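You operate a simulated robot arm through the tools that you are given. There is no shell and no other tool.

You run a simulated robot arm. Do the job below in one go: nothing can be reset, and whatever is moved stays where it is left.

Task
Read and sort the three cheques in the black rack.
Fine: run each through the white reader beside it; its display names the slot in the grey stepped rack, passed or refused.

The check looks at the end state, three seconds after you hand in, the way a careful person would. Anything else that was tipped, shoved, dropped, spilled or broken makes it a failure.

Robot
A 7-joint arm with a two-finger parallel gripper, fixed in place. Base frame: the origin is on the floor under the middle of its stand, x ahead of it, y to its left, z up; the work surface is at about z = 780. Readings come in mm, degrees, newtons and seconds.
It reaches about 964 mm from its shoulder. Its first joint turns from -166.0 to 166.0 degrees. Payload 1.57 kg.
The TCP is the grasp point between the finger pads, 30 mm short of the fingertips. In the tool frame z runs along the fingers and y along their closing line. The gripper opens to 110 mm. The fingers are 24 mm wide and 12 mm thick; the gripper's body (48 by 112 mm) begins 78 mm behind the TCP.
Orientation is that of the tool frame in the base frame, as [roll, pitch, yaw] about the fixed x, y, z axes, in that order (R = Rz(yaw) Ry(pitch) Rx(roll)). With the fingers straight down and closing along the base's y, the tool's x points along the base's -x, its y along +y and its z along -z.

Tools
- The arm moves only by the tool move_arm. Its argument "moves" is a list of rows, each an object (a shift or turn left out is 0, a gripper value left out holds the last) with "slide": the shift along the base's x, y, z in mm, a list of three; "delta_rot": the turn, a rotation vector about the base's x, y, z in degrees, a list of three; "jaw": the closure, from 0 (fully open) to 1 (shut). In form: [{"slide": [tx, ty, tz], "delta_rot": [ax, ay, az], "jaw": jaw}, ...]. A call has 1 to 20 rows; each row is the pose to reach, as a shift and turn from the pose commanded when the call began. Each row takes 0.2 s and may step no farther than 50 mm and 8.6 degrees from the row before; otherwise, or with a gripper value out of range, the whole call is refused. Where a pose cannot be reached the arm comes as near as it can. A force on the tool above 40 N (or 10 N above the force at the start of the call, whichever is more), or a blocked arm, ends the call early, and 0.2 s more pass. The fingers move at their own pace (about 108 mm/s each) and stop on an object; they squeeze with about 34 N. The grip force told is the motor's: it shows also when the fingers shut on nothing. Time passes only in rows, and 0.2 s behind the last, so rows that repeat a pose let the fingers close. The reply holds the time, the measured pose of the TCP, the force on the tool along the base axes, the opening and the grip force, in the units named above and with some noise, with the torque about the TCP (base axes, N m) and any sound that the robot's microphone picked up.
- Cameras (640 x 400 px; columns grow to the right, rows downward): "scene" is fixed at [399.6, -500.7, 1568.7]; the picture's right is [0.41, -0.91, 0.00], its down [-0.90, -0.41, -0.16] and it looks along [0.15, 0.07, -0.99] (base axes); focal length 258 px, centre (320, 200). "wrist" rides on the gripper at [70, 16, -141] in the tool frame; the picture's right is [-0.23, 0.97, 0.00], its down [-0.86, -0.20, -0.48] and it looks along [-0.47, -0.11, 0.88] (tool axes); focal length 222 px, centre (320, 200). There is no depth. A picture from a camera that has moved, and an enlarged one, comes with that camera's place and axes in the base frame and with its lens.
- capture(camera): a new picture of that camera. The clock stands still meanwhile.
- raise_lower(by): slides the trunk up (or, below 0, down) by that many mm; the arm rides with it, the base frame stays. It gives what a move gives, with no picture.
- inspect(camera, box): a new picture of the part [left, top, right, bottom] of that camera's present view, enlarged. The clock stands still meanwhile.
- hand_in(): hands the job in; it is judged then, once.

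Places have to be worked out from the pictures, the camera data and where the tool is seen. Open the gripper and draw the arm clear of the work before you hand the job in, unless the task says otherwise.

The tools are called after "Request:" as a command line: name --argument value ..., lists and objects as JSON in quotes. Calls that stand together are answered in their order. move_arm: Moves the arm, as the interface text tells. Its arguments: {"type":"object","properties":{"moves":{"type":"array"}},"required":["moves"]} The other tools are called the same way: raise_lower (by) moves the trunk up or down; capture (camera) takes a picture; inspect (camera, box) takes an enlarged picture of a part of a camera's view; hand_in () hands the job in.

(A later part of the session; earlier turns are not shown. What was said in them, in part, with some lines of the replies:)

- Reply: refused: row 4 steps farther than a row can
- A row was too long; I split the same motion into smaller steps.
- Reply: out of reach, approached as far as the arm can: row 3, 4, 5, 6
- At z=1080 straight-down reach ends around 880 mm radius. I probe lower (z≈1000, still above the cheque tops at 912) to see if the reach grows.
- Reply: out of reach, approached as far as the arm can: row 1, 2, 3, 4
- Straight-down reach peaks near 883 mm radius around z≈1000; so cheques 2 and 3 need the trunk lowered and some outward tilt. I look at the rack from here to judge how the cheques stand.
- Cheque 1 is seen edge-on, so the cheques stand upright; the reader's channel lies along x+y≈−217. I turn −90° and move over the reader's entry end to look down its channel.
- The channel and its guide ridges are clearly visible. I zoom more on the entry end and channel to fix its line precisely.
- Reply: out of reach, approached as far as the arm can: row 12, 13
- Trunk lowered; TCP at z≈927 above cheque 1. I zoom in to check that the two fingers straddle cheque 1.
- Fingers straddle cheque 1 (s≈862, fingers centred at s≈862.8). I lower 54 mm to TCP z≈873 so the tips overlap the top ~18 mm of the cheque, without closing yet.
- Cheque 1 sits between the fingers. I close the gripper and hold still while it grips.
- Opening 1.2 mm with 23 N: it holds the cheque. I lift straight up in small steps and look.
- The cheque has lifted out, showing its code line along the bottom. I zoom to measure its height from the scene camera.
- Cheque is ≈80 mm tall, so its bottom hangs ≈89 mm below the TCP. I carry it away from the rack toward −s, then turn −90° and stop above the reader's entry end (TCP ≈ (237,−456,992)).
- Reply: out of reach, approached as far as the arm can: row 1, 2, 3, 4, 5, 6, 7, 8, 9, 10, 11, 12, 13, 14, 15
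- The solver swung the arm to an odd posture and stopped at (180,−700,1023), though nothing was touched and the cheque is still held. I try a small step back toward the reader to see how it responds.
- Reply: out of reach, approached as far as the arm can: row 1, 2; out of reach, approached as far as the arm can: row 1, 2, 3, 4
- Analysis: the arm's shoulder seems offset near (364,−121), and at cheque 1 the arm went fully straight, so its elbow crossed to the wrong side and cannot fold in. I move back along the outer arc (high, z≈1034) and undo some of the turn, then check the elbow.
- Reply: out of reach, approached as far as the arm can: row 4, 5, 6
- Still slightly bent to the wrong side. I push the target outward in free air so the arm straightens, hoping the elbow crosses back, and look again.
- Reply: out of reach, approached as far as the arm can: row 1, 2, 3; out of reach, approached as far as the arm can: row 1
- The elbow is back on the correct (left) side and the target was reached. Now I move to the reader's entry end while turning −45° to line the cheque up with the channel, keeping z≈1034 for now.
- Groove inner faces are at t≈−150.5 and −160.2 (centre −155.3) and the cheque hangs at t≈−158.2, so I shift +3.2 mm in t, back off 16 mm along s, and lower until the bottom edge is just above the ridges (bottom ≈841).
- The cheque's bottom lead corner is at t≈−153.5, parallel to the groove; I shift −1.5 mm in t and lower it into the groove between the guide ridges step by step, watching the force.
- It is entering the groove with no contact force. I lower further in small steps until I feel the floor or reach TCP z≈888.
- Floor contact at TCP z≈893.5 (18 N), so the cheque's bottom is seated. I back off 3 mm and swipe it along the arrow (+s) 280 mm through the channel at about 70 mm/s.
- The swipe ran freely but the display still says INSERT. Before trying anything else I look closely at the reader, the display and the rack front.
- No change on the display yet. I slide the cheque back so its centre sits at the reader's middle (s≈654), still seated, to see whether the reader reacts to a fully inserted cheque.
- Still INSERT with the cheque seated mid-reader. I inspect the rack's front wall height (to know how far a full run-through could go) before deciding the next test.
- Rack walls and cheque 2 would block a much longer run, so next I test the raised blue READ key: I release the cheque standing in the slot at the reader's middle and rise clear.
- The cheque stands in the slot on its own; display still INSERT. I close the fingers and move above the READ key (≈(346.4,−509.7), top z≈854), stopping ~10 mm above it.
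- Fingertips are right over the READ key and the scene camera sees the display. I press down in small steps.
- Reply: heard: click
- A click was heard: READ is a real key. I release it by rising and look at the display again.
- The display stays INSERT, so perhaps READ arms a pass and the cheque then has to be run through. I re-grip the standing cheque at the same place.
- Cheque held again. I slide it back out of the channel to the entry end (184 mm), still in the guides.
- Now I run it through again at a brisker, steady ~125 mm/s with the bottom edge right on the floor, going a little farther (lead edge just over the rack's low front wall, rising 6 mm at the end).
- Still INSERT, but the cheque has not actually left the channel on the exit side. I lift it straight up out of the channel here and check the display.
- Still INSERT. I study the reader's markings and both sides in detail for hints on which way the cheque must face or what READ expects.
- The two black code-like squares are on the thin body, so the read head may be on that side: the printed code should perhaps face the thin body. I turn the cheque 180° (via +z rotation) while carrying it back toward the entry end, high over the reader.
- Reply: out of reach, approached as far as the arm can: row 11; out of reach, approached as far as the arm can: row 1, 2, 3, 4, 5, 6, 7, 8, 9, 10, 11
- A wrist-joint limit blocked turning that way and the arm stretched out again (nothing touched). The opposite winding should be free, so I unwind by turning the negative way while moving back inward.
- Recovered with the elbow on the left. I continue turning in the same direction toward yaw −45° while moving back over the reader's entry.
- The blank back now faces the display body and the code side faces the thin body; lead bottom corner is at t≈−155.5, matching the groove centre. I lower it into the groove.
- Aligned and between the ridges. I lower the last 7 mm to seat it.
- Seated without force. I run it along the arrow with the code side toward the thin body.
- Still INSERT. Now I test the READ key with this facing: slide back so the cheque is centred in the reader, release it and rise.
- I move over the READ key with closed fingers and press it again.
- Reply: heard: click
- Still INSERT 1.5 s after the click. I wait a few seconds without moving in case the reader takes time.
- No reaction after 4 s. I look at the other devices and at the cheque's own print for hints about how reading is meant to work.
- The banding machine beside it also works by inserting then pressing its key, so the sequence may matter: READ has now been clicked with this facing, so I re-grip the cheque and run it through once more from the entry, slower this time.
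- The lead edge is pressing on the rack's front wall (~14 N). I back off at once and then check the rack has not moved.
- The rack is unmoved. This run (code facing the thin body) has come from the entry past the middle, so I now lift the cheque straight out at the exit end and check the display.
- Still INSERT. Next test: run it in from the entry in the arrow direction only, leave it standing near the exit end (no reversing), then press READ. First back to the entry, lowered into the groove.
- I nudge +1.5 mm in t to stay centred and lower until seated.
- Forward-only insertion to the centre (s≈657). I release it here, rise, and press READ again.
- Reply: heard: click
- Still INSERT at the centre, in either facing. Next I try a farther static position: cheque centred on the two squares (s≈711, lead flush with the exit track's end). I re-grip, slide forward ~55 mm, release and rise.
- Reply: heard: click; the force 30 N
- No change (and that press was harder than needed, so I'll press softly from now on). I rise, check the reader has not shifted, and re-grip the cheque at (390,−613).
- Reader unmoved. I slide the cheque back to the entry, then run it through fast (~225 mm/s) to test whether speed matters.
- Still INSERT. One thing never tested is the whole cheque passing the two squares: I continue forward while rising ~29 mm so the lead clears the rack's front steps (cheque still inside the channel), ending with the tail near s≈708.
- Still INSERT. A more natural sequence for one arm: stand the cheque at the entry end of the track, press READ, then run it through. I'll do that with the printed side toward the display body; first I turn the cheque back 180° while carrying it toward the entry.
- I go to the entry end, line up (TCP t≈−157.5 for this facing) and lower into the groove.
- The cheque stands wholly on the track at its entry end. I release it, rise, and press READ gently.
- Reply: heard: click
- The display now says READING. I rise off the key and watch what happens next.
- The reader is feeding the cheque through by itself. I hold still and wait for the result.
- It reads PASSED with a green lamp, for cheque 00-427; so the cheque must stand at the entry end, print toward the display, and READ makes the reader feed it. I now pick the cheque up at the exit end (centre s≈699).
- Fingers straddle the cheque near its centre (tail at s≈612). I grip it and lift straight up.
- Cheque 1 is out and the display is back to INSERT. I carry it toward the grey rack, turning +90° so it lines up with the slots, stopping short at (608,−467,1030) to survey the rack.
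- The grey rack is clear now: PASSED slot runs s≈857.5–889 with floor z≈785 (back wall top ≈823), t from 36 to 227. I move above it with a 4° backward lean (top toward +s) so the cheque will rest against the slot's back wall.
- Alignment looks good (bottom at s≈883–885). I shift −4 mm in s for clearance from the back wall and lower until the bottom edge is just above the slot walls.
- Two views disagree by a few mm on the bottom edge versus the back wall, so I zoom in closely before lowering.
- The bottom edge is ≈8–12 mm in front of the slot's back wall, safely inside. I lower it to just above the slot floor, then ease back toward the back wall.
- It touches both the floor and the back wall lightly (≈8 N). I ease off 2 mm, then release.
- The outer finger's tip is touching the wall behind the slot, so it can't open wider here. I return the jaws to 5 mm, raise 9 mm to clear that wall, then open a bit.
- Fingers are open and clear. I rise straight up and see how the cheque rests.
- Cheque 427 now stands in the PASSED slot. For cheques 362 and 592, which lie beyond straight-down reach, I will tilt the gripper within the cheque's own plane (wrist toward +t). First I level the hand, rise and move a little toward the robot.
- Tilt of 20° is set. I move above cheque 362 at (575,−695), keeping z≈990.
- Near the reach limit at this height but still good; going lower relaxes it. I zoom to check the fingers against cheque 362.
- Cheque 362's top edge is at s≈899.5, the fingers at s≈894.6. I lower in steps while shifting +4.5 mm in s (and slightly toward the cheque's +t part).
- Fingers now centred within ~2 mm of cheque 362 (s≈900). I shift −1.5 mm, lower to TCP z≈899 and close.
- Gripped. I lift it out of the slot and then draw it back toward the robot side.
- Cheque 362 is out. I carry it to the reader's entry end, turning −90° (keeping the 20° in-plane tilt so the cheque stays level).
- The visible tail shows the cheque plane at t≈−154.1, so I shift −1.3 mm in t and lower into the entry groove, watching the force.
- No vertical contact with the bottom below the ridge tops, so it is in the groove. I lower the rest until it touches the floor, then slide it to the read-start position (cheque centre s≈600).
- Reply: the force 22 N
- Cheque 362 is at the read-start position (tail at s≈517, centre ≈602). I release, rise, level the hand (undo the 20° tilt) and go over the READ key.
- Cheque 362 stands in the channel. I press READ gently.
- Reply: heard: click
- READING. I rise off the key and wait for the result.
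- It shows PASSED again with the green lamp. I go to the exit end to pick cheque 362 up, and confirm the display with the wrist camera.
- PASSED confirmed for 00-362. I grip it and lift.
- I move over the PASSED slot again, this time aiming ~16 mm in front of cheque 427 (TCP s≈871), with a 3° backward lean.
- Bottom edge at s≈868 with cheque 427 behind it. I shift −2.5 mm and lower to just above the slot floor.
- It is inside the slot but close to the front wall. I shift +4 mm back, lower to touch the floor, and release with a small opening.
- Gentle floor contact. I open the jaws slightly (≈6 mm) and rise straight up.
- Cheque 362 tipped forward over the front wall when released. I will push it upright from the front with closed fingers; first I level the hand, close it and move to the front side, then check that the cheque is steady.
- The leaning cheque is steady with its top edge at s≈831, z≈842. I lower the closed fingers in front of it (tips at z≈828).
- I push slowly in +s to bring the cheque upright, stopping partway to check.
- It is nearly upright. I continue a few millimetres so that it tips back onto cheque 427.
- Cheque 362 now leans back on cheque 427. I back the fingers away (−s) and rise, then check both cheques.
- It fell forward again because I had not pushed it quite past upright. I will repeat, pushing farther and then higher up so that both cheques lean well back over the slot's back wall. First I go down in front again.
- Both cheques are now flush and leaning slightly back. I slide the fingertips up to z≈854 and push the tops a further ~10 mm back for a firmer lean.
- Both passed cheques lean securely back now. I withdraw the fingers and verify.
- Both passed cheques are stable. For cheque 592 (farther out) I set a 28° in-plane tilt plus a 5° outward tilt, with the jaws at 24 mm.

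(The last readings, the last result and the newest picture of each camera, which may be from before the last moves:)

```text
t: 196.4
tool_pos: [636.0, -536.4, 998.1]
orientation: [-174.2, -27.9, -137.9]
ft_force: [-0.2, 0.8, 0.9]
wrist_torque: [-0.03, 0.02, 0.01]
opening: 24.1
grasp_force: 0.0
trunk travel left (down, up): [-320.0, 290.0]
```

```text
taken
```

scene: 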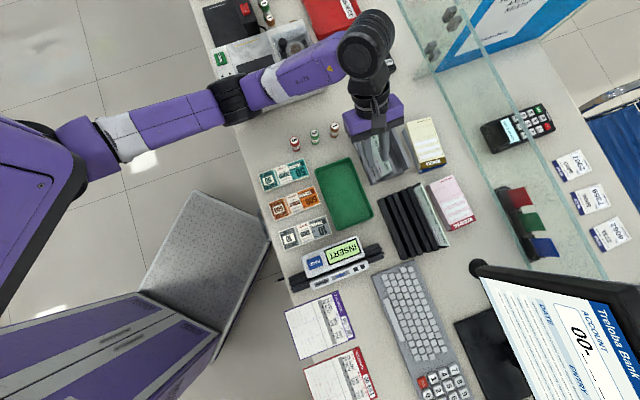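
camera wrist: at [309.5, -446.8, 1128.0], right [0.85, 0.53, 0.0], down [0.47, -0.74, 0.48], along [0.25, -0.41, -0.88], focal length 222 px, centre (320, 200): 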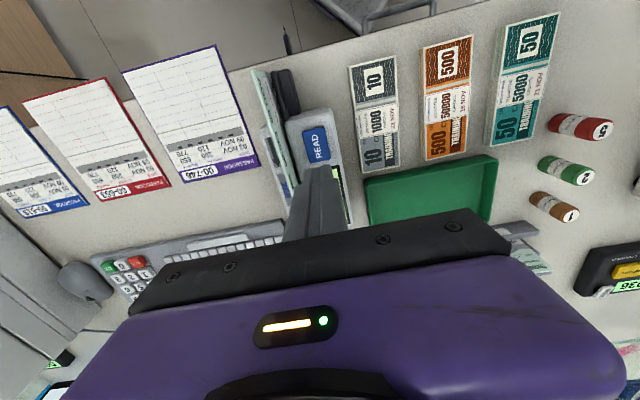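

Request:
move_arm --moves '[{"slide": [-8, -38, -3]}, {"slide": [-16, -76, -6]}, {"slide": [-24, -114, -9]}, {"slide": [-32, -150, -13]}, {"slide": [-37.8, -182, -13]}, {"slide": [-37.8, -182, -13]}]'

Request:
capture --camera "scene"

Request:
inspect --camera "wrist" --box '[220, 60, 420, 250]'

```text
t: 197.8
tool_pos: [598.5, -717.9, 984.6]
orientation: [-174.1, -27.9, -137.8]
ft_force: [0.7, 0.4, -0.9]
wrist_torque: [-0.02, 0.06, 0.0]
opening: 24.3
grasp_force: 0.0
trunk travel left (down, up): [-320.0, 290.0]
```

```text
taken
```

scene: 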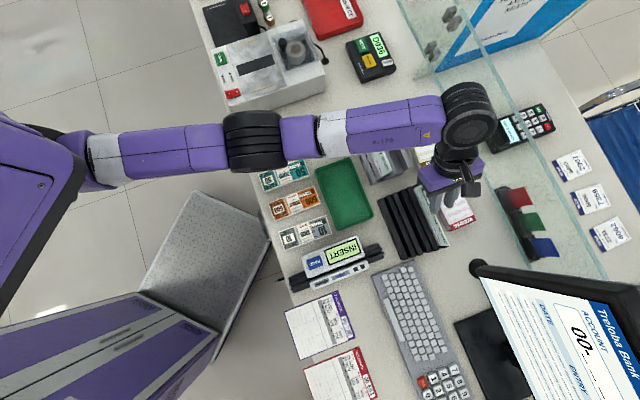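

```text
2.11 times, centred on (320, 155) of wrist
camera zoom: at [580.6, -692.7, 1140.8], right [-0.54, 0.82, -0.19], down [0.83, 0.55, 0.04], along [0.14, -0.14, -0.98], focal length 468 px, centre (320, 295)
```

zoom: 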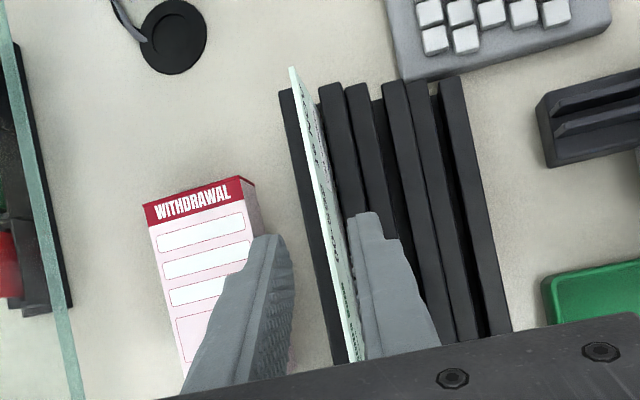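

Reached exactly: fingers at s≈930.8 with cheque 592 at s≈936, between the fingers. I lower to TCP z≈922 and look again before closing.

Request:
move_arm --moves '[{"slide": [0, 0, -18]}, {"slide": [0, 0, -36]}, {"slide": [0, 0, -52]}, {"slide": [0, 0, -62]}, {"slide": [0, 0, -62]}]'

Request:
inspect --camera "wrist" --box '[240, 60, 400, 250]'

Request:
inspect --camera "scene" --box '[385, 170, 475, 260]'

```text
t: 199.0
tool_pos: [599.6, -718.8, 924.0]
orientation: [-174.2, -27.9, -137.9]
ft_force: [0.0, 0.0, 0.5]
wrist_torque: [-0.01, -0.01, 0.02]
opening: 24.3
grasp_force: 0.1
trunk travel left (down, up): [-320.0, 290.0]
```

```text
2.11 times, centred on (320, 155) of wrist
camera zoom: at [581.2, -693.6, 1078.7], right [-0.54, 0.82, -0.19], down [0.83, 0.55, 0.04], along [0.14, -0.14, -0.98], focal length 468 px, centre (320, 295)
```

zoom: 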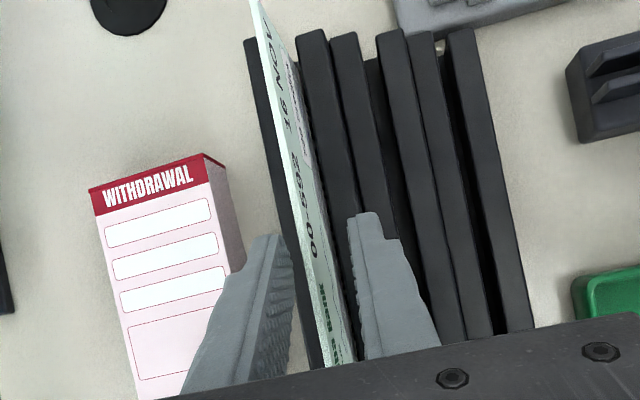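

```text
4.44 times, centred on (430, 215) of scene
camera zoom: at [399.6, -500.7, 1568.7], right [0.41, -0.91, 0.0], down [-0.9, -0.41, -0.16], along [0.15, 0.07, -0.99], focal length 1146 px, centre (-169, 133)
```

zoom: 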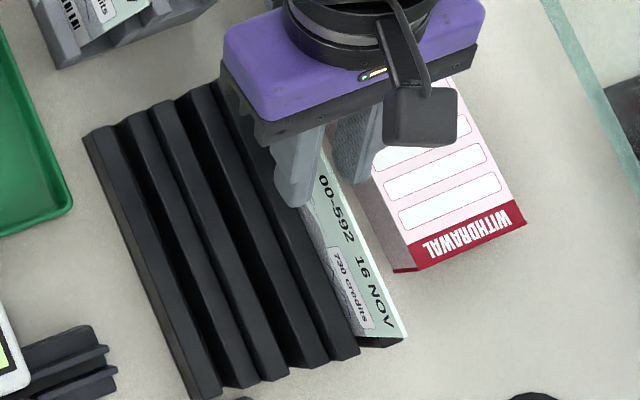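

The cheque is between the fingers. I close in gentle steps, watching the lateral force.

Request:
move_arm --moves '[{"slide": [0, 0, -2], "jaw": 0.85}, {"slide": [0, 0, -2], "jaw": 0.9}, {"slide": [0, 0, -2], "jaw": 0.94}, {"slide": [0, 0, -2], "jaw": 0.96}]'

Request:
inspect --camera "wrist" --box '[240, 60, 400, 250]'

```text
t: 200.0
tool_pos: [599.4, -717.5, 921.2]
orientation: [-174.2, -28.0, -137.8]
ft_force: [1.1, 0.4, -0.1]
wrist_torque: [0.0, 0.0, 0.03]
opening: 4.4
grasp_force: 0.2
trunk travel left (down, up): [-320.0, 290.0]
```

```text
2.11 times, centred on (320, 155) of wrist
camera zoom: at [581.1, -693.2, 1076.7], right [-0.54, 0.82, -0.19], down [0.83, 0.55, 0.04], along [0.14, -0.14, -0.98], focal length 468 px, centre (320, 295)
```

zoom: 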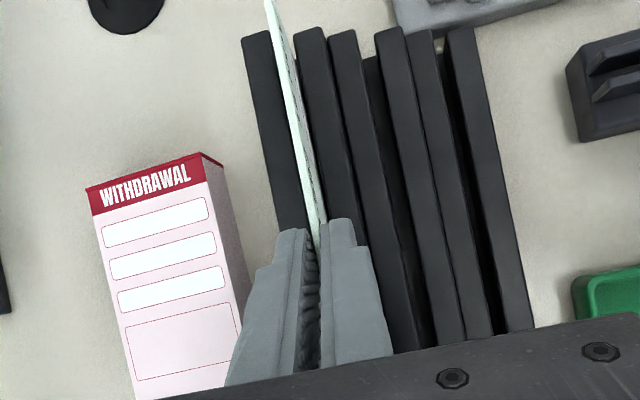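

Request:
move_arm --moves '[{"slide": [0, 0, 0], "jaw": 0.98}, {"slide": [0, 0, 0], "jaw": 1.0}, {"slide": [0, 0, 0], "jaw": 1.0}, {"slide": [0, 0, 0], "jaw": 1.0}]'

```text
t: 201.0
tool_pos: [599.1, -718.0, 920.5]
orientation: [-174.2, -28.0, -137.8]
ft_force: [0.3, -0.4, 0.1]
wrist_torque: [0.01, -0.02, -0.01]
opening: 1.4
grasp_force: 23.1
trunk travel left (down, up): [-320.0, 290.0]
```

Gripped with no side load. I lift it out vertically and then draw back toward the robot side.

Request:
move_arm --moves '[{"slide": [0, 0, 12]}, {"slide": [0, 0, 26]}, {"slide": [0, 0, 42]}, {"slide": [-6, 6, 56]}, {"slide": [-24, 24, 64]}, {"slide": [-50, 50, 70]}, {"slide": [-80, 80, 75]}, {"slide": [-105, 105, 78]}, {"slide": [-105, 105, 78]}]'

Request:
capture --camera "scene"

Request:
capture --camera "wrist"

```text
t: 203.0
tool_pos: [494.1, -610.4, 999.3]
orientation: [-174.3, -27.9, -137.8]
ft_force: [0.4, -0.2, 0.2]
wrist_torque: [0.01, -0.02, 0.01]
opening: 1.2
grasp_force: 23.4
trunk travel left (down, up): [-320.0, 290.0]
```

```text
taken
```

scene: 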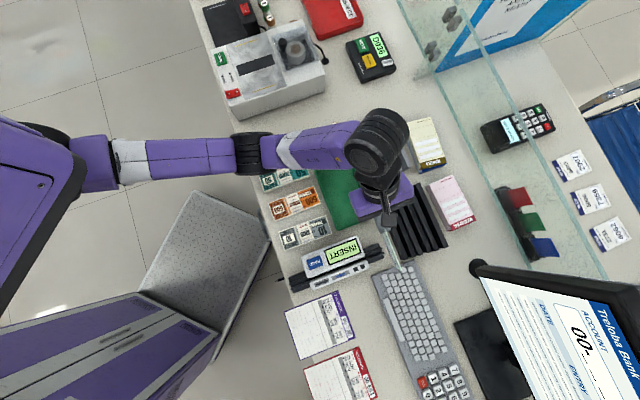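

```text
taken
camera wrist: at [476.8, -585.1, 1155.4], right [-0.54, 0.82, -0.19], down [0.83, 0.55, 0.04], along [0.14, -0.14, -0.98], focal length 222 px, centre (320, 200)
```

wrist: 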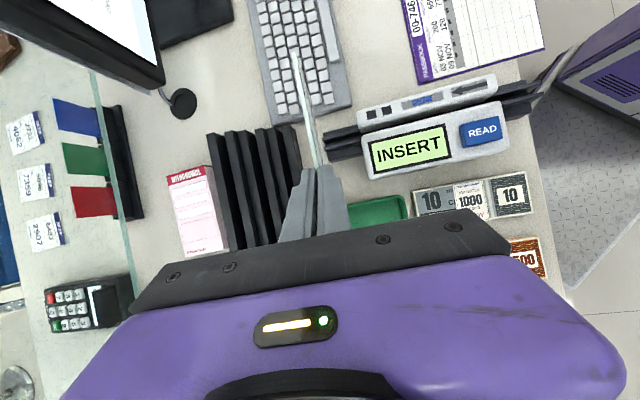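

Cheque 592 is out. I undo the 5° outward tilt so it hangs vertical, then carry it to the reader entry turning −90°.

Request:
move_arm --moves '[{"slide": [-5, 5, 2], "delta_rot": [3.54, 3.54, 0]}, {"slide": [-5, 5, 2], "delta_rot": [3.54, 3.54, 0]}]'

Request:
move_arm --moves '[{"slide": [-20, 12, 0], "delta_rot": [0, 0, -7.5]}, {"slide": [-41, 24, 0], "delta_rot": [0, 0, -15]}, {"slide": [-62, 36, 0], "delta_rot": [0, 0, -22.5]}, {"slide": [-83, 48, 0], "delta_rot": [0, 0, -30]}, {"slide": [-104, 61, 0], "delta_rot": [0, 0, -37.5]}, {"slide": [-125, 73, 0], "delta_rot": [0, 0, -45]}, {"slide": [-146, 85, 0], "delta_rot": [0, 0, -52.5]}, {"slide": [-167, 97, 0], "delta_rot": [0, 0, -60]}, {"slide": [-188, 109, 0], "delta_rot": [0, 0, -67.5]}, {"slide": [-210, 122, 0], "delta_rot": [0, 0, -75]}, {"slide": [-231, 134, 0], "delta_rot": [0, 0, -82.5]}, {"slide": [-251.5, 145.8, 0], "delta_rot": [0, 0, -90]}, {"slide": [-251.5, 145.8, 0], "delta_rot": [0, 0, -90]}]'

Request:
inspect --camera "scene" --box '[205, 230, 345, 350]'

Request:
capture --camera "wrist"

```text
t: 203.6
tool_pos: [490.0, -605.6, 1001.1]
orientation: [-179.9, -27.9, -135.1]
ft_force: [-0.7, -0.7, -0.2]
wrist_torque: [-0.02, -0.02, 0.0]
opening: 1.3
grasp_force: 23.1
trunk travel left (down, up): [-320.0, 290.0]
```

```text
t: 206.4
tool_pos: [239.3, -462.8, 1001.7]
orientation: [-179.8, -28.0, 134.8]
ft_force: [-0.5, -0.2, 0.0]
wrist_torque: [0.01, 0.02, -0.01]
opening: 1.2
grasp_force: 23.2
trunk travel left (down, up): [-320.0, 290.0]
```

```text
3.33 times, centred on (275, 290) of scene
camera zoom: at [399.6, -500.7, 1568.7], right [0.41, -0.91, 0.0], down [-0.9, -0.41, -0.16], along [0.15, 0.07, -0.99], focal length 859 px, centre (470, -100)
```

zoom: 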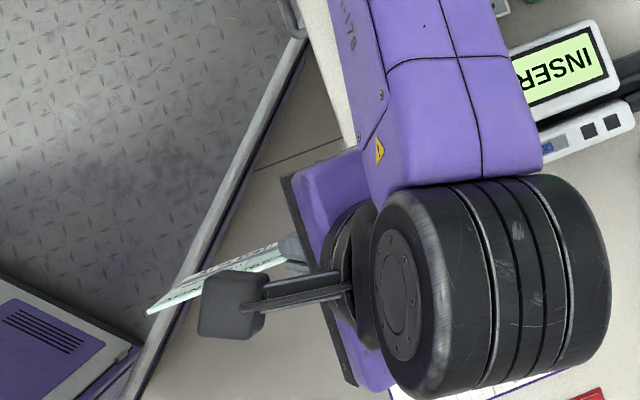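

```text
taken
camera wrist: at [253.7, -454.1, 1159.1], right [0.83, 0.54, -0.11], down [0.55, -0.83, 0.02], along [-0.08, -0.08, -0.99], focal length 222 px, centre (320, 200)
```

wrist: 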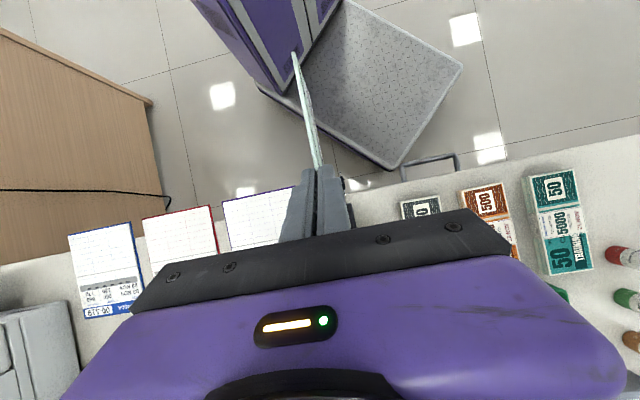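

The tail shows the cheque plane at t≈−155.5, right over the groove centre. I lower it into the entry groove.

Request:
move_arm --moves '[{"slide": [0, 0, -35], "delta_rot": [0, 0, 0.2]}, {"slide": [0, 0, -65], "delta_rot": [0, 0, 0.2]}, {"slide": [0, 0, -82], "delta_rot": [0, 0, 0.2]}, {"slide": [0, 0, -93], "delta_rot": [0, 0, 0.2]}, {"slide": [0, 0, -101], "delta_rot": [0, 0, 0.2]}, {"slide": [0, 0, -101], "delta_rot": [0, 0, 0.2]}]'

Request:
inspect --camera "scene" --box '[205, 230, 345, 350]'

```text
t: 207.8
tool_pos: [238.5, -461.7, 900.2]
orientation: [-180.0, -28.0, 135.1]
ft_force: [0.1, 0.1, 0.4]
wrist_torque: [-0.01, -0.02, -0.03]
opening: 1.1
grasp_force: 23.4
trunk travel left (down, up): [-320.0, 290.0]
```

```text
3.33 times, centred on (275, 290) of scene
camera zoom: at [399.6, -500.7, 1568.7], right [0.41, -0.91, 0.0], down [-0.9, -0.41, -0.16], along [0.15, 0.07, -0.99], focal length 859 px, centre (470, -100)
```

zoom: 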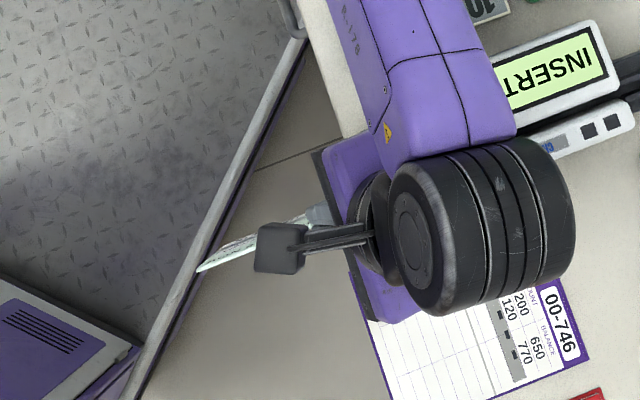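

In the groove with no contact force. I lower to the floor.

Request:
move_arm --moves '[{"slide": [0, 0, -4]}, {"slide": [0, 0, -7]}, {"slide": [0, 0, -9]}, {"slide": [0, 0, -9]}]'

```text
t: 208.8
tool_pos: [237.9, -462.1, 891.7]
orientation: [-179.9, -28.0, 135.1]
ft_force: [-3.0, 4.4, 19.2]
wrist_torque: [0.05, 0.01, 0.0]
opening: 1.2
grasp_force: 22.8
trunk travel left (down, up): [-320.0, 290.0]
```

Seated on the floor. I back off 2.5 mm and slide to the read-start position (centre s≈602).

Request:
move_arm --moves '[{"slide": [0, 0, 3]}, {"slide": [13, -13, 3]}, {"slide": [26, -26, 3]}, {"slide": [39, -39, 3]}, {"slide": [52, -52, 3]}, {"slide": [65, -65, 3]}, {"slide": [78, -78, 3]}, {"slide": [91.6, -91.6, 2]}, {"slide": [91.6, -91.6, 1.5]}]'

Request:
inspect --camera "scene" --box '[260, 200, 430, 310]'

Request:
inspect --camera "wrist" --box '[220, 0, 420, 230]'

```text
t: 210.8
tool_pos: [329.6, -553.2, 891.0]
orientation: [-179.8, -28.0, 135.1]
ft_force: [-2.9, 4.3, 18.7]
wrist_torque: [0.22, 0.2, -0.02]
opening: 1.1
grasp_force: 22.8
trunk travel left (down, up): [-320.0, 290.0]
```

```text
3.64 times, centred on (345, 255) of scene
camera zoom: at [399.6, -500.7, 1568.7], right [0.41, -0.91, 0.0], down [-0.9, -0.41, -0.16], along [0.15, 0.07, -0.99], focal length 937 px, centre (229, 0)
```

zoom: 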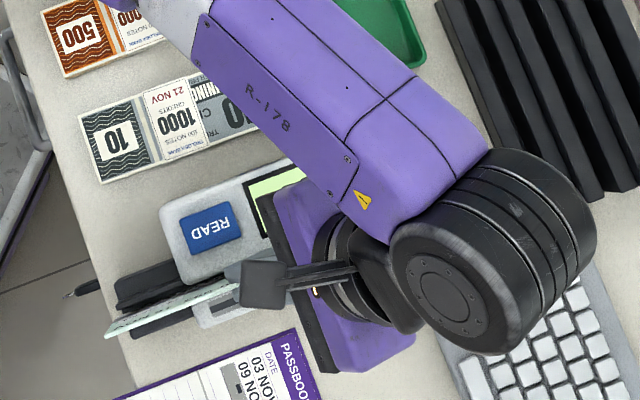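

```text
1.74 times, centred on (320, 115) of wrist
camera zoom: at [344.6, -544.9, 1049.4], right [0.83, 0.55, -0.11], down [0.55, -0.83, 0.02], along [-0.08, -0.08, -0.99], focal length 386 px, centre (320, 348)
```

zoom: 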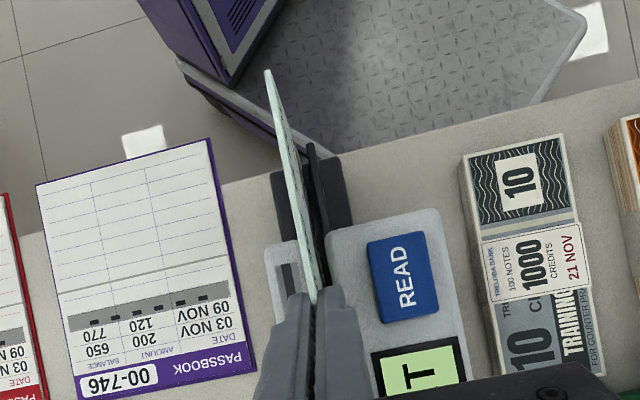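

Tail at s≈512, so I nudge +4 mm to match the earlier start position, relieve the downward load, and then release and level the hand over READ.

Request:
move_arm --moves '[{"slide": [0, 0, 1.5]}, {"slide": [2.8, -2.8, 1.5]}, {"slide": [2.8, -2.8, 1.5]}]'

Request:
move_arm --moves '[{"slide": [0, 0, 0], "jaw": 0.95}, {"slide": [0, 0, 0], "jaw": 0.85}, {"slide": [0, 0, 0], "jaw": 0.74}, {"slide": [0, 0, 20]}, {"slide": [0, 0, 50]}, {"slide": [0, 0, 85], "jaw": 0.74}, {"slide": [0, 10, 95], "delta_rot": [-5, -5, 0], "jaw": 1.0}, {"slide": [4, 20, 95], "delta_rot": [-10, -10, 0], "jaw": 1.0}, {"slide": [8, 32, 95], "delta_rot": [-15, -15, 0]}, {"slide": [14, 44, 95], "delta_rot": [-19.8, -19.8, 0]}, {"slide": [14, 44, 95], "delta_rot": [-19.8, -19.8, 0]}]'

Request:
inspect --camera "scene" --box '[260, 200, 430, 310]'

Request:
capture --camera "wrist"

```text
t: 211.6
tool_pos: [332.3, -556.9, 894.5]
orientation: [-180.0, -28.0, 135.1]
ft_force: [0.2, 0.3, 0.1]
wrist_torque: [0.03, 0.02, -0.01]
opening: 1.3
grasp_force: 23.3
trunk travel left (down, up): [-320.0, 290.0]
```

```text
t: 214.0
tool_pos: [347.0, -516.2, 989.2]
orientation: [-179.7, 0.1, 135.1]
ft_force: [0.3, -0.1, 1.0]
wrist_torque: [-0.02, -0.02, -0.04]
opening: 0.1
grasp_force: 21.5
trunk travel left (down, up): [-320.0, 290.0]
```

```text
3.64 times, centred on (345, 255) of scene
camera zoom: at [399.6, -500.7, 1568.7], right [0.41, -0.91, 0.0], down [-0.9, -0.41, -0.16], along [0.15, 0.07, -0.99], focal length 937 px, centre (229, 0)
```

zoom: 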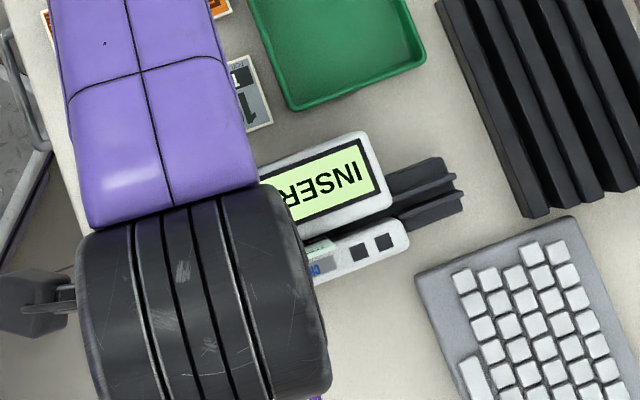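

```text
taken
camera wrist: at [309.2, -453.6, 1131.2], right [0.85, 0.53, 0.0], down [0.47, -0.74, 0.48], along [0.25, -0.41, -0.88], focal length 222 px, centre (320, 200)
```

wrist: 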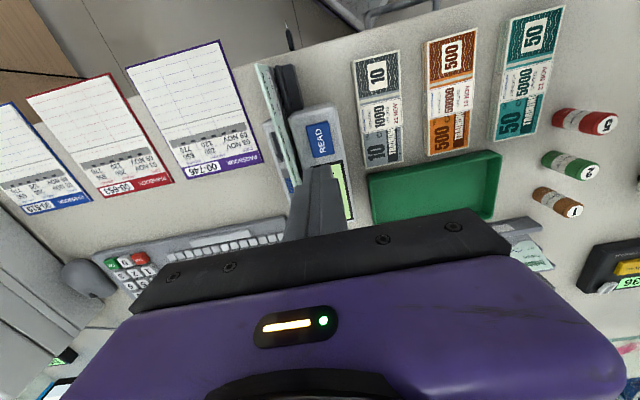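

Cheque 592 stands ready. I press READ.

Request:
move_arm --moves '[{"slide": [0, 6, -40]}, {"slide": [0, 6, -75]}, {"slide": [0, 6, -94]}, {"slide": [0, 6, -100]}, {"slide": [0, 6, -103]}, {"slide": [0, 6, -105]}]'

Request:
inspect --camera "scene" --box '[260, 200, 430, 310]'

```text
t: 215.4
tool_pos: [346.8, -506.9, 885.4]
orientation: [-179.7, 0.1, 135.1]
ft_force: [-1.9, -2.3, 10.1]
wrist_torque: [-0.09, 0.06, 0.0]
opening: 0.0
grasp_force: 21.0
trunk travel left (down, up): [-320.0, 290.0]
heard: click
```

```text
3.64 times, centred on (345, 255) of scene
camera zoom: at [399.6, -500.7, 1568.7], right [0.41, -0.91, 0.0], down [-0.9, -0.41, -0.16], along [0.15, 0.07, -0.99], focal length 937 px, centre (229, 0)
```

zoom: 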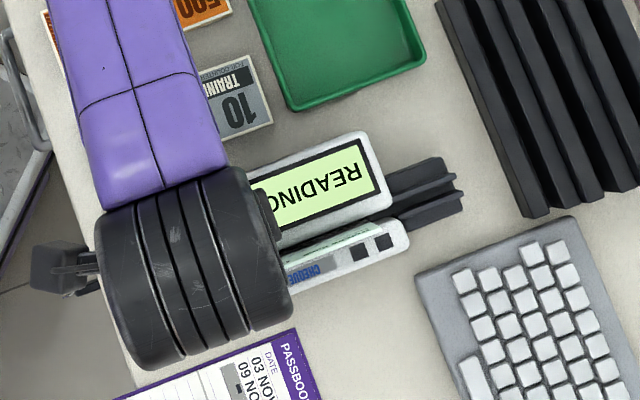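

READING again. I rise off the key and wait for the result.

Request:
move_arm --moves '[{"slide": [0, 0, 6]}, {"slide": [0, 0, 30]}, {"slide": [0, 0, 60]}, {"slide": [0, 0, 80]}, {"slide": [0, 0, 80]}, {"slide": [0, 0, 80]}, {"slide": [0, 0, 80]}, {"slide": [0, 0, 80]}]'

Request:
inspect --camera "scene" --box '[260, 200, 430, 310]'

```text
t: 217.2
tool_pos: [344.8, -506.0, 965.1]
orientation: [-179.7, 0.0, 135.1]
ft_force: [-0.6, 1.1, 0.3]
wrist_torque: [-0.01, 0.0, 0.0]
opening: 0.0
grasp_force: 21.7
trunk travel left (down, up): [-320.0, 290.0]
```

```text
3.64 times, centred on (345, 255) of scene
camera zoom: at [399.6, -500.7, 1568.7], right [0.41, -0.91, 0.0], down [-0.9, -0.41, -0.16], along [0.15, 0.07, -0.99], focal length 937 px, centre (229, 0)
```

zoom: 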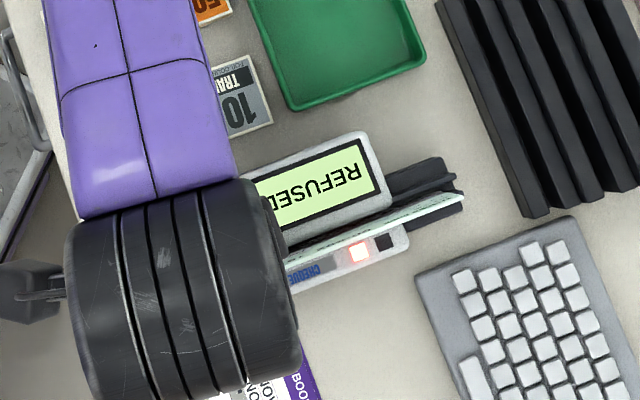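

REFUSED, red lamp, for cheque 00-592. I go to the exit end, confirm with the wrist camera and grip it.

Request:
move_arm --moves '[{"slide": [0, 0, 10], "jaw": 0.74}, {"slide": [9, -24, 10], "jaw": 0.74}, {"slide": [19, -49, 10]}, {"slide": [29, -74, 10]}, {"slide": [38.7, -99, 10]}, {"slide": [38.7, -99, -20]}, {"slide": [38.7, -99, -45]}, {"slide": [38.7, -99, -65]}, {"slide": [38.7, -99, -69]}, {"slide": [38.7, -99, -69]}]'

Request:
inspect --camera "wrist" --box '[220, 0, 420, 220]'

```text
t: 219.4
tool_pos: [385.7, -607.1, 893.9]
orientation: [-179.8, 0.0, 135.1]
ft_force: [0.8, -0.5, 0.5]
wrist_torque: [0.0, -0.01, 0.04]
opening: 28.6
grasp_force: 0.1
trunk travel left (down, up): [-320.0, 290.0]
```

```text
1.82 times, centred on (320, 110) of wrist
camera zoom: at [347.2, -545.1, 1035.9], right [0.85, 0.53, 0.0], down [0.47, -0.74, 0.48], along [0.25, -0.41, -0.88], focal length 404 px, centre (320, 364)
```

zoom: 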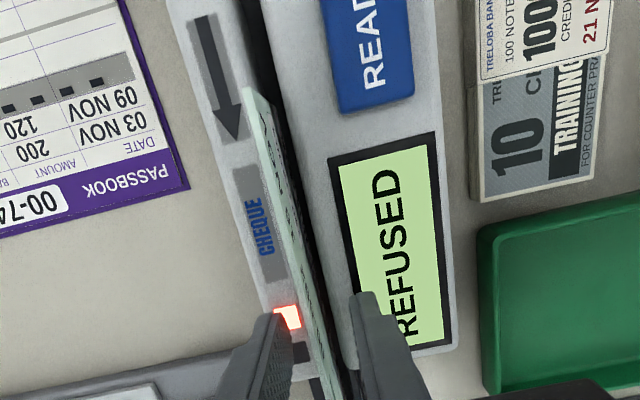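

REFUSED confirmed. I grip, lift, and carry it toward the grey rack, turning +90°.

Request:
move_arm --moves '[{"slide": [0, 0, 0], "jaw": 0.85}, {"slide": [0, 0, 0], "jaw": 1.0}, {"slide": [0, 0, 0], "jaw": 1.0}, {"slide": [0, 0, 0], "jaw": 1.0}, {"slide": [0, 0, 15]}, {"slide": [0, 0, 40]}, {"slide": [0, 0, 70]}, {"slide": [0, 0, 100]}, {"slide": [0, 0, 130]}, {"slide": [0, 0, 130]}]'

Request:
move_arm --moves '[{"slide": [20, 12, 5], "delta_rot": [0, 0, 8.2]}, {"slide": [41, 25, 10], "delta_rot": [0, 0, 16.4]}, {"slide": [62, 38, 10], "delta_rot": [0, 0, 24.6]}, {"slide": [82, 50, 10], "delta_rot": [0, 0, 32.8]}, {"slide": [103, 63, 10], "delta_rot": [0, 0, 41]}, {"slide": [124, 76, 10], "delta_rot": [0, 0, 49.2]}, {"slide": [144, 88, 10], "delta_rot": [0, 0, 57.4]}, {"slide": [165, 101, 10], "delta_rot": [0, 0, 65.6]}, {"slide": [186, 114, 10], "delta_rot": [0, 0, 73.8]}, {"slide": [206, 126, 10], "delta_rot": [0, 0, 82]}, {"slide": [227, 138.6, 10], "delta_rot": [0, 0, 89.9]}, {"slide": [227, 138.6, 10], "delta_rot": [0, 0, 89.9]}]'

Request:
inspect --camera "wrist" --box '[100, 60, 340, 240]'

Request:
capture --camera "scene"

```text
t: 221.6
tool_pos: [382.6, -606.8, 1025.5]
orientation: [-179.7, 0.0, 135.1]
ft_force: [0.5, 0.6, 0.1]
wrist_torque: [-0.03, 0.05, -0.02]
opening: 1.0
grasp_force: 23.0
trunk travel left (down, up): [-320.0, 290.0]
```

```text
t: 224.2
tool_pos: [610.3, -464.7, 1034.7]
orientation: [-179.9, 0.0, -134.9]
ft_force: [0.2, -0.4, -0.6]
wrist_torque: [0.01, 0.0, 0.0]
opening: 0.9
grasp_force: 23.4
trunk travel left (down, up): [-320.0, 290.0]
```

```text
2.22 times, centred on (220, 150) of wrist
camera zoom: at [550.0, -502.9, 1177.1], right [-0.53, 0.85, 0.0], down [0.74, 0.47, 0.48], along [0.41, 0.25, -0.88], focal length 494 px, centre (542, 311)
```

zoom: 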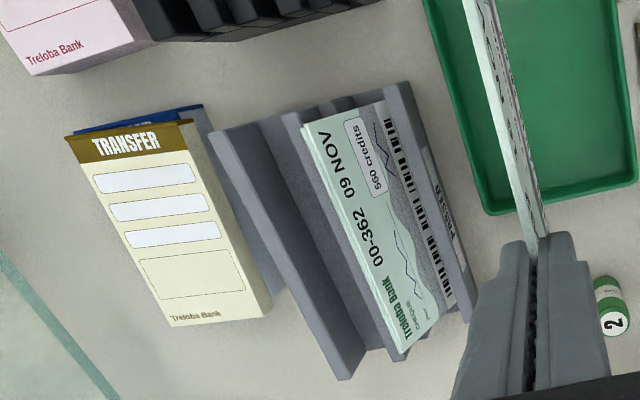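

```text
taken
```

scene: 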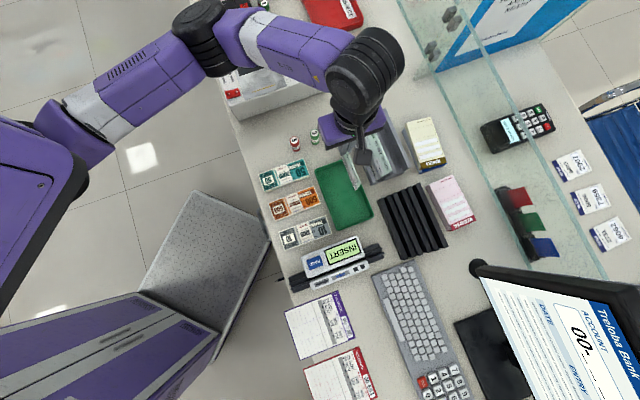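

I move above the REFUSED slot with a 5° outward tilt (to stay within reach): TCP ≈ (752.5,−560.2,1000).

Request:
move_arm --moves '[{"slide": [28, -19, 0], "delta_rot": [-1.2, -1.2, 0]}, {"slide": [56, -38, 0], "delta_rot": [-2.4, -2.4, 0]}, {"slide": [84, -57, 0], "delta_rot": [-3.54, -3.54, 0]}, {"slide": [113, -76, -10], "delta_rot": [-3.54, -3.54, 0]}, {"slide": [142.2, -95.5, -20], "delta_rot": [-3.54, -3.54, 0]}, {"slide": [142.2, -95.5, -35], "delta_rot": [-3.54, -3.54, 0]}, {"slide": [142.2, -95.5, -35], "delta_rot": [-3.54, -3.54, 0]}]'

Request:
inspect --camera "scene" --box '[345, 90, 435, 190]'

Request:
inspect --camera "wrist" --box '[220, 20, 400, 230]'

Request:
capture --camera "scene"

```text
t: 225.8
tool_pos: [754.7, -567.3, 998.4]
orientation: [-174.8, -0.1, -135.0]
ft_force: [0.3, 0.1, 0.2]
wrist_torque: [0.02, 0.0, 0.01]
opening: 1.2
grasp_force: 23.2
trunk travel left (down, up): [-320.0, 290.0]
```

```text
4.00 times, centred on (390, 140) of scene
camera zoom: at [399.6, -500.7, 1568.7], right [0.41, -0.91, 0.0], down [-0.9, -0.41, -0.16], along [0.15, 0.07, -0.99], focal length 1031 px, centre (40, 440)
```

zoom: 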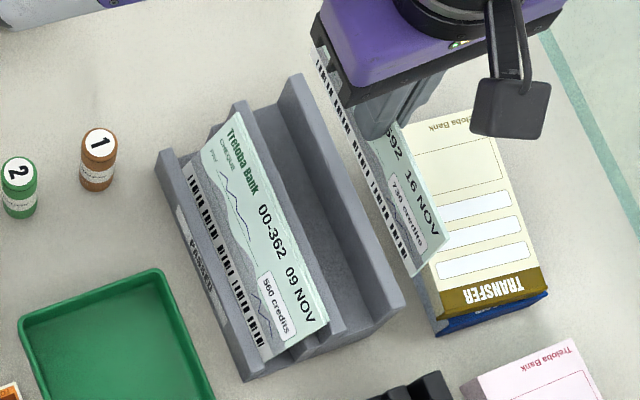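

```text
1.90 times, centred on (310, 125) of wrist
camera zoom: at [685.1, -595.2, 1138.4], right [-0.52, 0.85, -0.09], down [0.71, 0.49, 0.5], along [0.46, 0.2, -0.86], focal length 423 px, centre (339, 343)
```

zoom: 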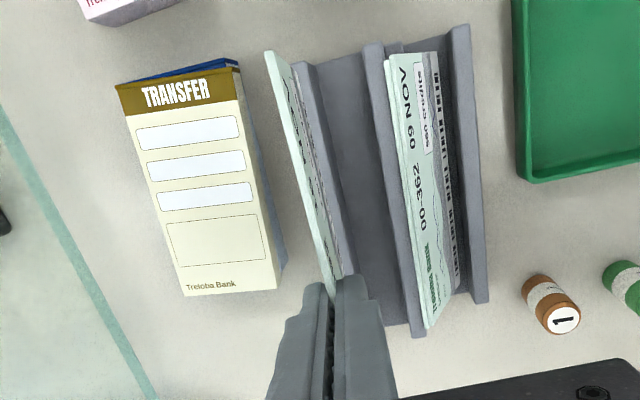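

```text
taken
```

scene: 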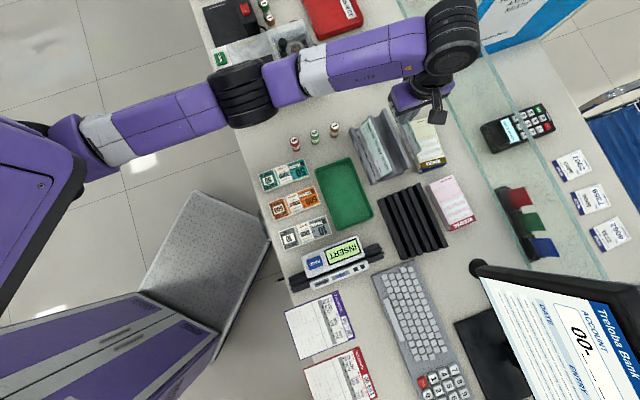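

The bottom edge is at s≈943, too near the back wall (slot is 913–945). I shift −8 mm in s and lower to just above the walls, then check again.

Request:
move_arm --moves '[{"slide": [-5.7, 5.7, 0]}, {"slide": [-5.7, 5.7, -15]}, {"slide": [-5.7, 5.7, -30]}, {"slide": [-5.7, 5.7, -36]}, {"slide": [-5.7, 5.7, -36]}]'

Request:
inspect --camera "scene" --box '[375, 120, 435, 190]'

Request:
inspect --camera "wrist" --box '[250, 20, 390, 200]'

```text
t: 227.0
tool_pos: [749.6, -557.5, 963.9]
orientation: [-174.8, -0.1, -135.0]
ft_force: [-0.2, -0.5, 0.5]
wrist_torque: [0.01, -0.03, -0.02]
opening: 1.3
grasp_force: 22.9
trunk travel left (down, up): [-320.0, 290.0]
```

```text
5.71 times, centred on (405, 155) of scene
camera zoom: at [399.6, -500.7, 1568.7], right [0.41, -0.91, 0.0], down [-0.9, -0.41, -0.16], along [0.15, 0.07, -0.99], focal length 1473 px, centre (-166, 457)
```

zoom: 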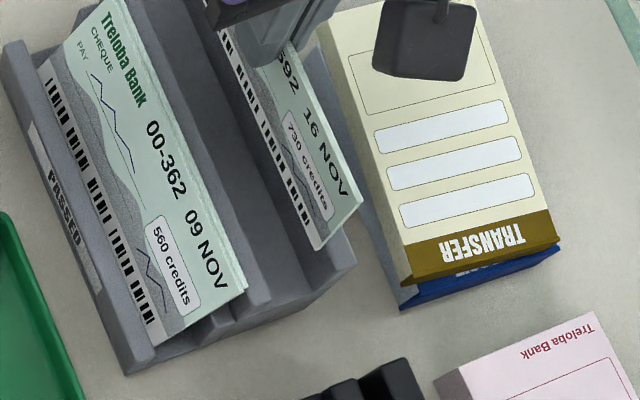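

```text
2.22 times, centred on (320, 110) of wrist
camera zoom: at [678.8, -585.5, 1104.0], right [-0.52, 0.85, -0.09], down [0.71, 0.49, 0.5], along [0.46, 0.2, -0.86], focal length 494 px, centre (320, 400)
```

zoom: 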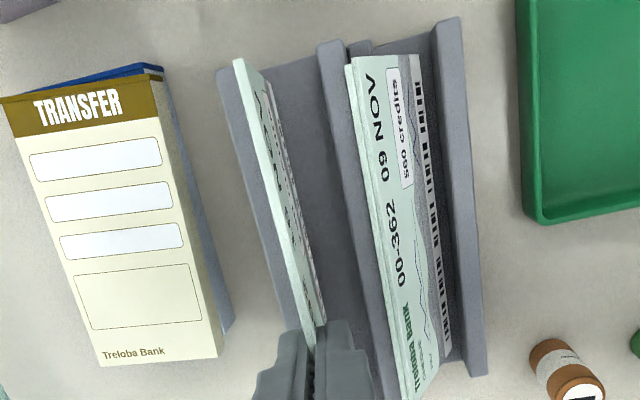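

The bottom edge is at s≈932, well inside the REFUSED slot. I lower it to the slot floor in steps.

Request:
move_arm --moves '[{"slide": [0, 0, -15]}, {"slide": [0, 0, -30]}, {"slide": [0, 0, -40]}, {"slide": [0, 0, -46]}, {"slide": [0, 0, -49]}, {"slide": [0, 0, -49]}]'

Request:
inspect --camera "scene" --box '[375, 120, 435, 190]'

```text
t: 228.4
tool_pos: [748.9, -557.1, 913.5]
orientation: [-174.9, 0.0, -135.0]
ft_force: [0.6, 0.3, 0.1]
wrist_torque: [0.01, -0.04, 0.01]
opening: 1.3
grasp_force: 23.2
trunk travel left (down, up): [-320.0, 290.0]
```

```text
5.71 times, centred on (405, 155) of scene
camera zoom: at [399.6, -500.7, 1568.7], right [0.41, -0.91, 0.0], down [-0.9, -0.41, -0.16], along [0.15, 0.07, -0.99], focal length 1473 px, centre (-166, 457)
```

zoom: 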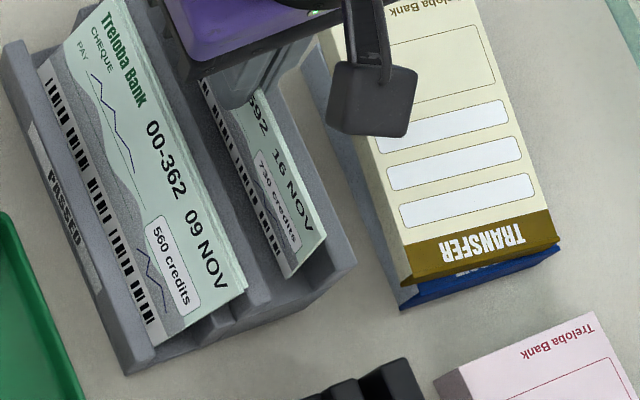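

Request:
move_arm --moves '[{"slide": [0, 0, -2]}, {"slide": [0, 0, -4]}, {"slide": [0, 0, -6]}]'

```text
t: 229.2
tool_pos: [749.8, -558.0, 908.6]
orientation: [-174.8, 0.0, -134.9]
ft_force: [0.0, -0.2, 4.5]
wrist_torque: [0.09, -0.09, 0.0]
opening: 1.2
grasp_force: 23.2
trunk travel left (down, up): [-320.0, 290.0]
```

Floor contact (≈4 N). I open the jaws ~6 mm and, with the near finger still behind it, push the cheque's upper part back (+s) so it leans on the slot's back wall.

Request:
move_arm --moves '[{"slide": [0, 0, 1], "jaw": 0.98}, {"slide": [0, 0, 1], "jaw": 0.96}, {"slide": [0, 0, 1], "jaw": 0.945}, {"slide": [0, 0, 1], "jaw": 0.945}, {"slide": [2.5, -2.5, 1]}, {"slide": [5, -5, 1]}, {"slide": [7.5, -7.5, 1]}, {"slide": [10, -10, 1]}, {"slide": [10, -10, 1]}]'

Request:
inspect --camera "scene" --box '[375, 120, 435, 190]'

Request:
inspect --camera "wrist" --box '[250, 20, 390, 220]'

```text
t: 231.2
tool_pos: [759.3, -566.6, 911.4]
orientation: [-174.8, 0.0, -135.1]
ft_force: [-0.5, 0.1, 0.7]
wrist_torque: [0.01, -0.03, -0.01]
opening: 6.4
grasp_force: 0.3
trunk travel left (down, up): [-320.0, 290.0]
```

```text
5.71 times, centred on (405, 155) of scene
camera zoom: at [399.6, -500.7, 1568.7], right [0.41, -0.91, 0.0], down [-0.9, -0.41, -0.16], along [0.15, 0.07, -0.99], focal length 1473 px, centre (-166, 457)
```

zoom: 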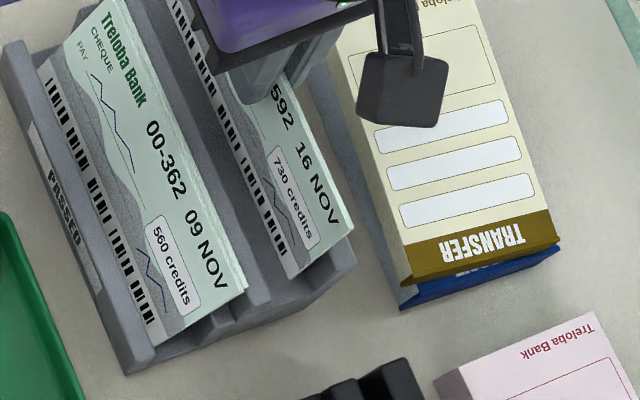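

```text
2.00 times, centred on (320, 120) of wrist
camera zoom: at [689.6, -595.6, 1050.2], right [-0.52, 0.85, -0.09], down [0.71, 0.49, 0.5], along [0.46, 0.2, -0.86], focal length 444 px, centre (320, 360)
```

zoom: 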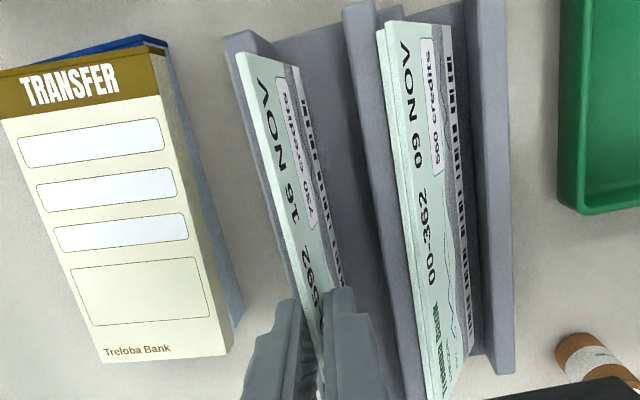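

It now leans back ~3°. I push 4–5 mm more for a firmer lean, then rise straight up.

Request:
move_arm --moves '[{"slide": [1.6, -1.6, 0]}, {"slide": [3.3, -3.3, 0]}, {"slide": [3.3, -3.3, 6]}, {"slide": [3.3, -3.3, 14]}, {"slide": [3.3, -3.3, 24]}, {"slide": [3.3, -3.3, 40]}, {"slide": [3.3, -3.3, 60]}, {"slide": [0, 0, 85]}, {"slide": [0, 0, 85]}]'

Request:
inspect --camera "scene" --box '[345, 90, 435, 190]'

Request:
inspect --camera "wrist" --box '[200, 20, 400, 230]'

```text
t: 233.2
tool_pos: [759.0, -566.2, 994.2]
orientation: [-174.8, 0.1, -135.0]
ft_force: [-0.5, 0.0, -0.7]
wrist_torque: [-0.03, 0.01, 0.01]
opening: 6.0
grasp_force: 0.0
trunk travel left (down, up): [-320.0, 290.0]
```

```text
4.00 times, centred on (390, 140) of scene
camera zoom: at [399.6, -500.7, 1568.7], right [0.41, -0.91, 0.0], down [-0.9, -0.41, -0.16], along [0.15, 0.07, -0.99], focal length 1031 px, centre (40, 440)
```

zoom: 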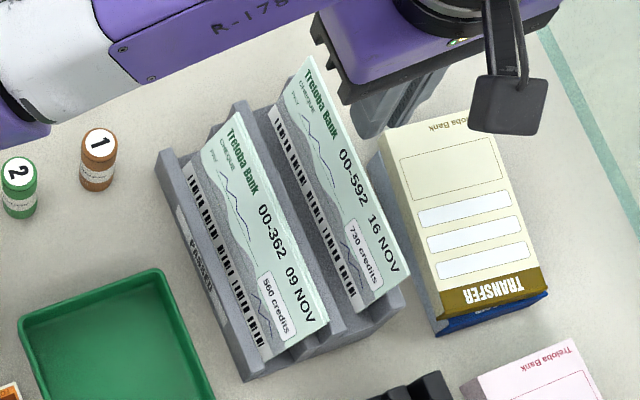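

```text
1.90 times, centred on (300, 125) of wrist
camera zoom: at [689.4, -594.7, 1133.6], right [-0.52, 0.85, -0.09], down [0.71, 0.49, 0.5], along [0.46, 0.2, -0.86], focal length 423 px, centre (358, 343)
```

zoom: 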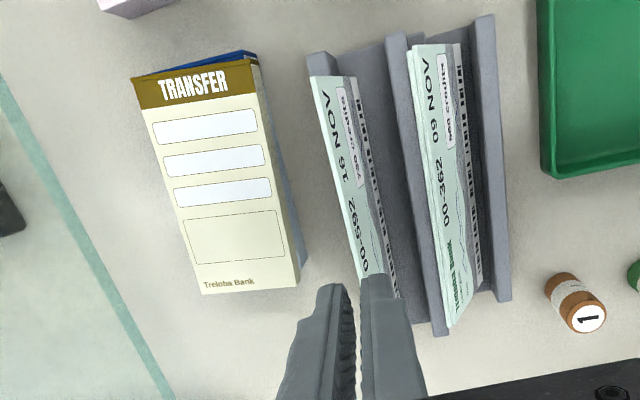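

Cheque 592 now leans securely in the REFUSED slot, 427 and 362 in PASSED. I level the hand, open it and draw the arm back clear of the work.

Request:
move_arm --moves '[{"slide": [-5, 5, 25], "delta_rot": [1.8, 1.8, 0]}, {"slide": [-20, 22, 50], "delta_rot": [3.54, 3.54, 0]}, {"slide": [-45, 50, 65], "delta_rot": [3.54, 3.54, 0]}, {"slide": [-70, 80, 75], "delta_rot": [3.54, 3.54, 0], "jaw": 0.5}, {"slide": [-95, 112, 85], "delta_rot": [3.54, 3.54, 0], "jaw": 0.2}, {"slide": [-120, 144, 95], "delta_rot": [3.54, 3.54, 0], "jaw": 0.0}, {"slide": [-145, 176, 105], "delta_rot": [3.54, 3.54, 0], "jaw": 0.0}, {"slide": [-165, 205, 115], "delta_rot": [3.54, 3.54, 0], "jaw": 0.0}, {"slide": [-180, 235, 125], "delta_rot": [3.54, 3.54, 0]}, {"slide": [-190, 260, 135], "delta_rot": [3.54, 3.54, 0]}, {"slide": [-190, 260, 135], "delta_rot": [3.54, 3.54, 0]}]'

Request:
capture --camera "scene"

Request:
inspect --camera "scene" --box '[335, 95, 475, 270]'

Request:
capture --camera "wrist"

```text
t: 235.6
tool_pos: [567.2, -303.6, 1128.7]
orientation: [-179.7, 0.0, -135.0]
ft_force: [0.1, -1.2, 0.1]
wrist_torque: [0.0, 0.01, 0.0]
opening: 109.9
grasp_force: 0.0
trunk travel left (down, up): [-320.0, 290.0]
```

```text
taken
```

scene: 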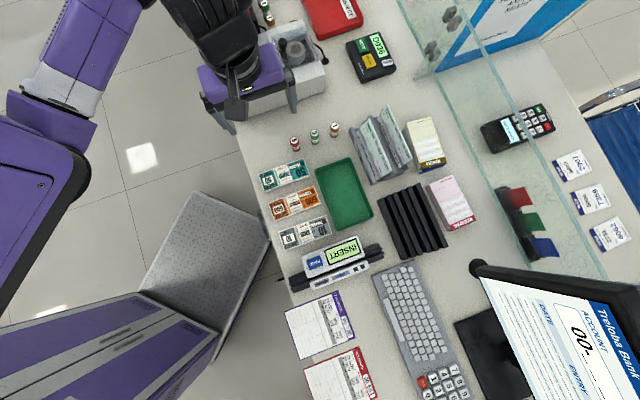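

```text
2.29 times, centred on (405, 182) of scene
camera zoom: at [399.6, -500.7, 1568.7], right [0.41, -0.91, 0.0], down [-0.9, -0.41, -0.16], along [0.15, 0.07, -0.99], focal length 589 px, centre (126, 240)
```

zoom: 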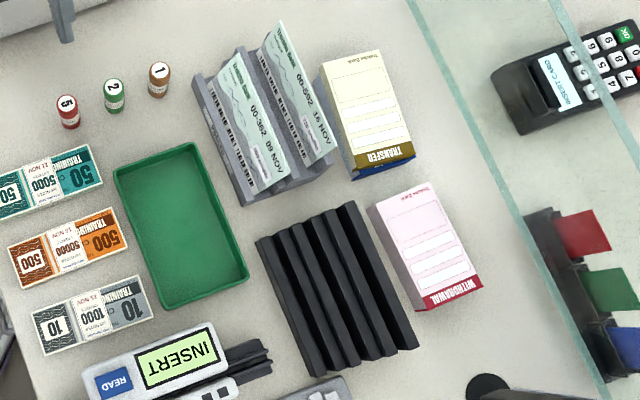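

```text
taken
camera wrist: at [506.5, -341.7, 1269.7], right [-0.53, 0.85, 0.0], down [0.74, 0.46, 0.48], along [0.41, 0.25, -0.88], focal length 222 px, centre (320, 200)
```

wrist: 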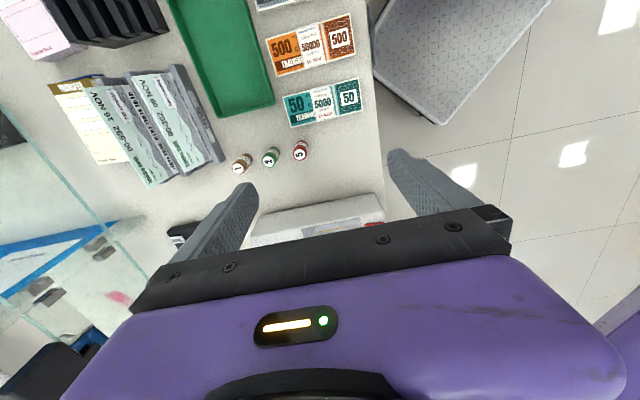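

All three cheques are in place (427 and 362 in PASSED, 592 in REFUSED), everything else is where it was, the gripper is open and the arm is clear. I hand in.

Request:
hand_in

```text
The job is handed in.
```

I read all three cheques and sorted them in the grey rack as the reader's display said, then handed the job in.

| Cheque | Reader said | Slot |
|---|---|---|
| 00-427 | PASSED | PASSED (front) |
| 00-362 | PASSED | PASSED (front) |
| 00-592 | REFUSED | REFUSED (back) |

- **Resting position:** All three lean back in their slots. 00-362 tipped forward over the slot's front wall when I first released it. I pushed it back so it rests on 00-427.
- **Contact along the way:** While I worked out how the reader takes a cheque, 00-427's leading edge pressed the black rack's front wall with about 14 N. One press on the READ key reached about 28 N. While releasing 00-427, a finger pushed on the grey rack with about 16 N. In the pictures afterwards nothing had moved.
- **End state:** The last pictures show nothing else tipped or shifted. The gripper is open and the arm is drawn clear. I left the trunk 105 mm lower than at the start.
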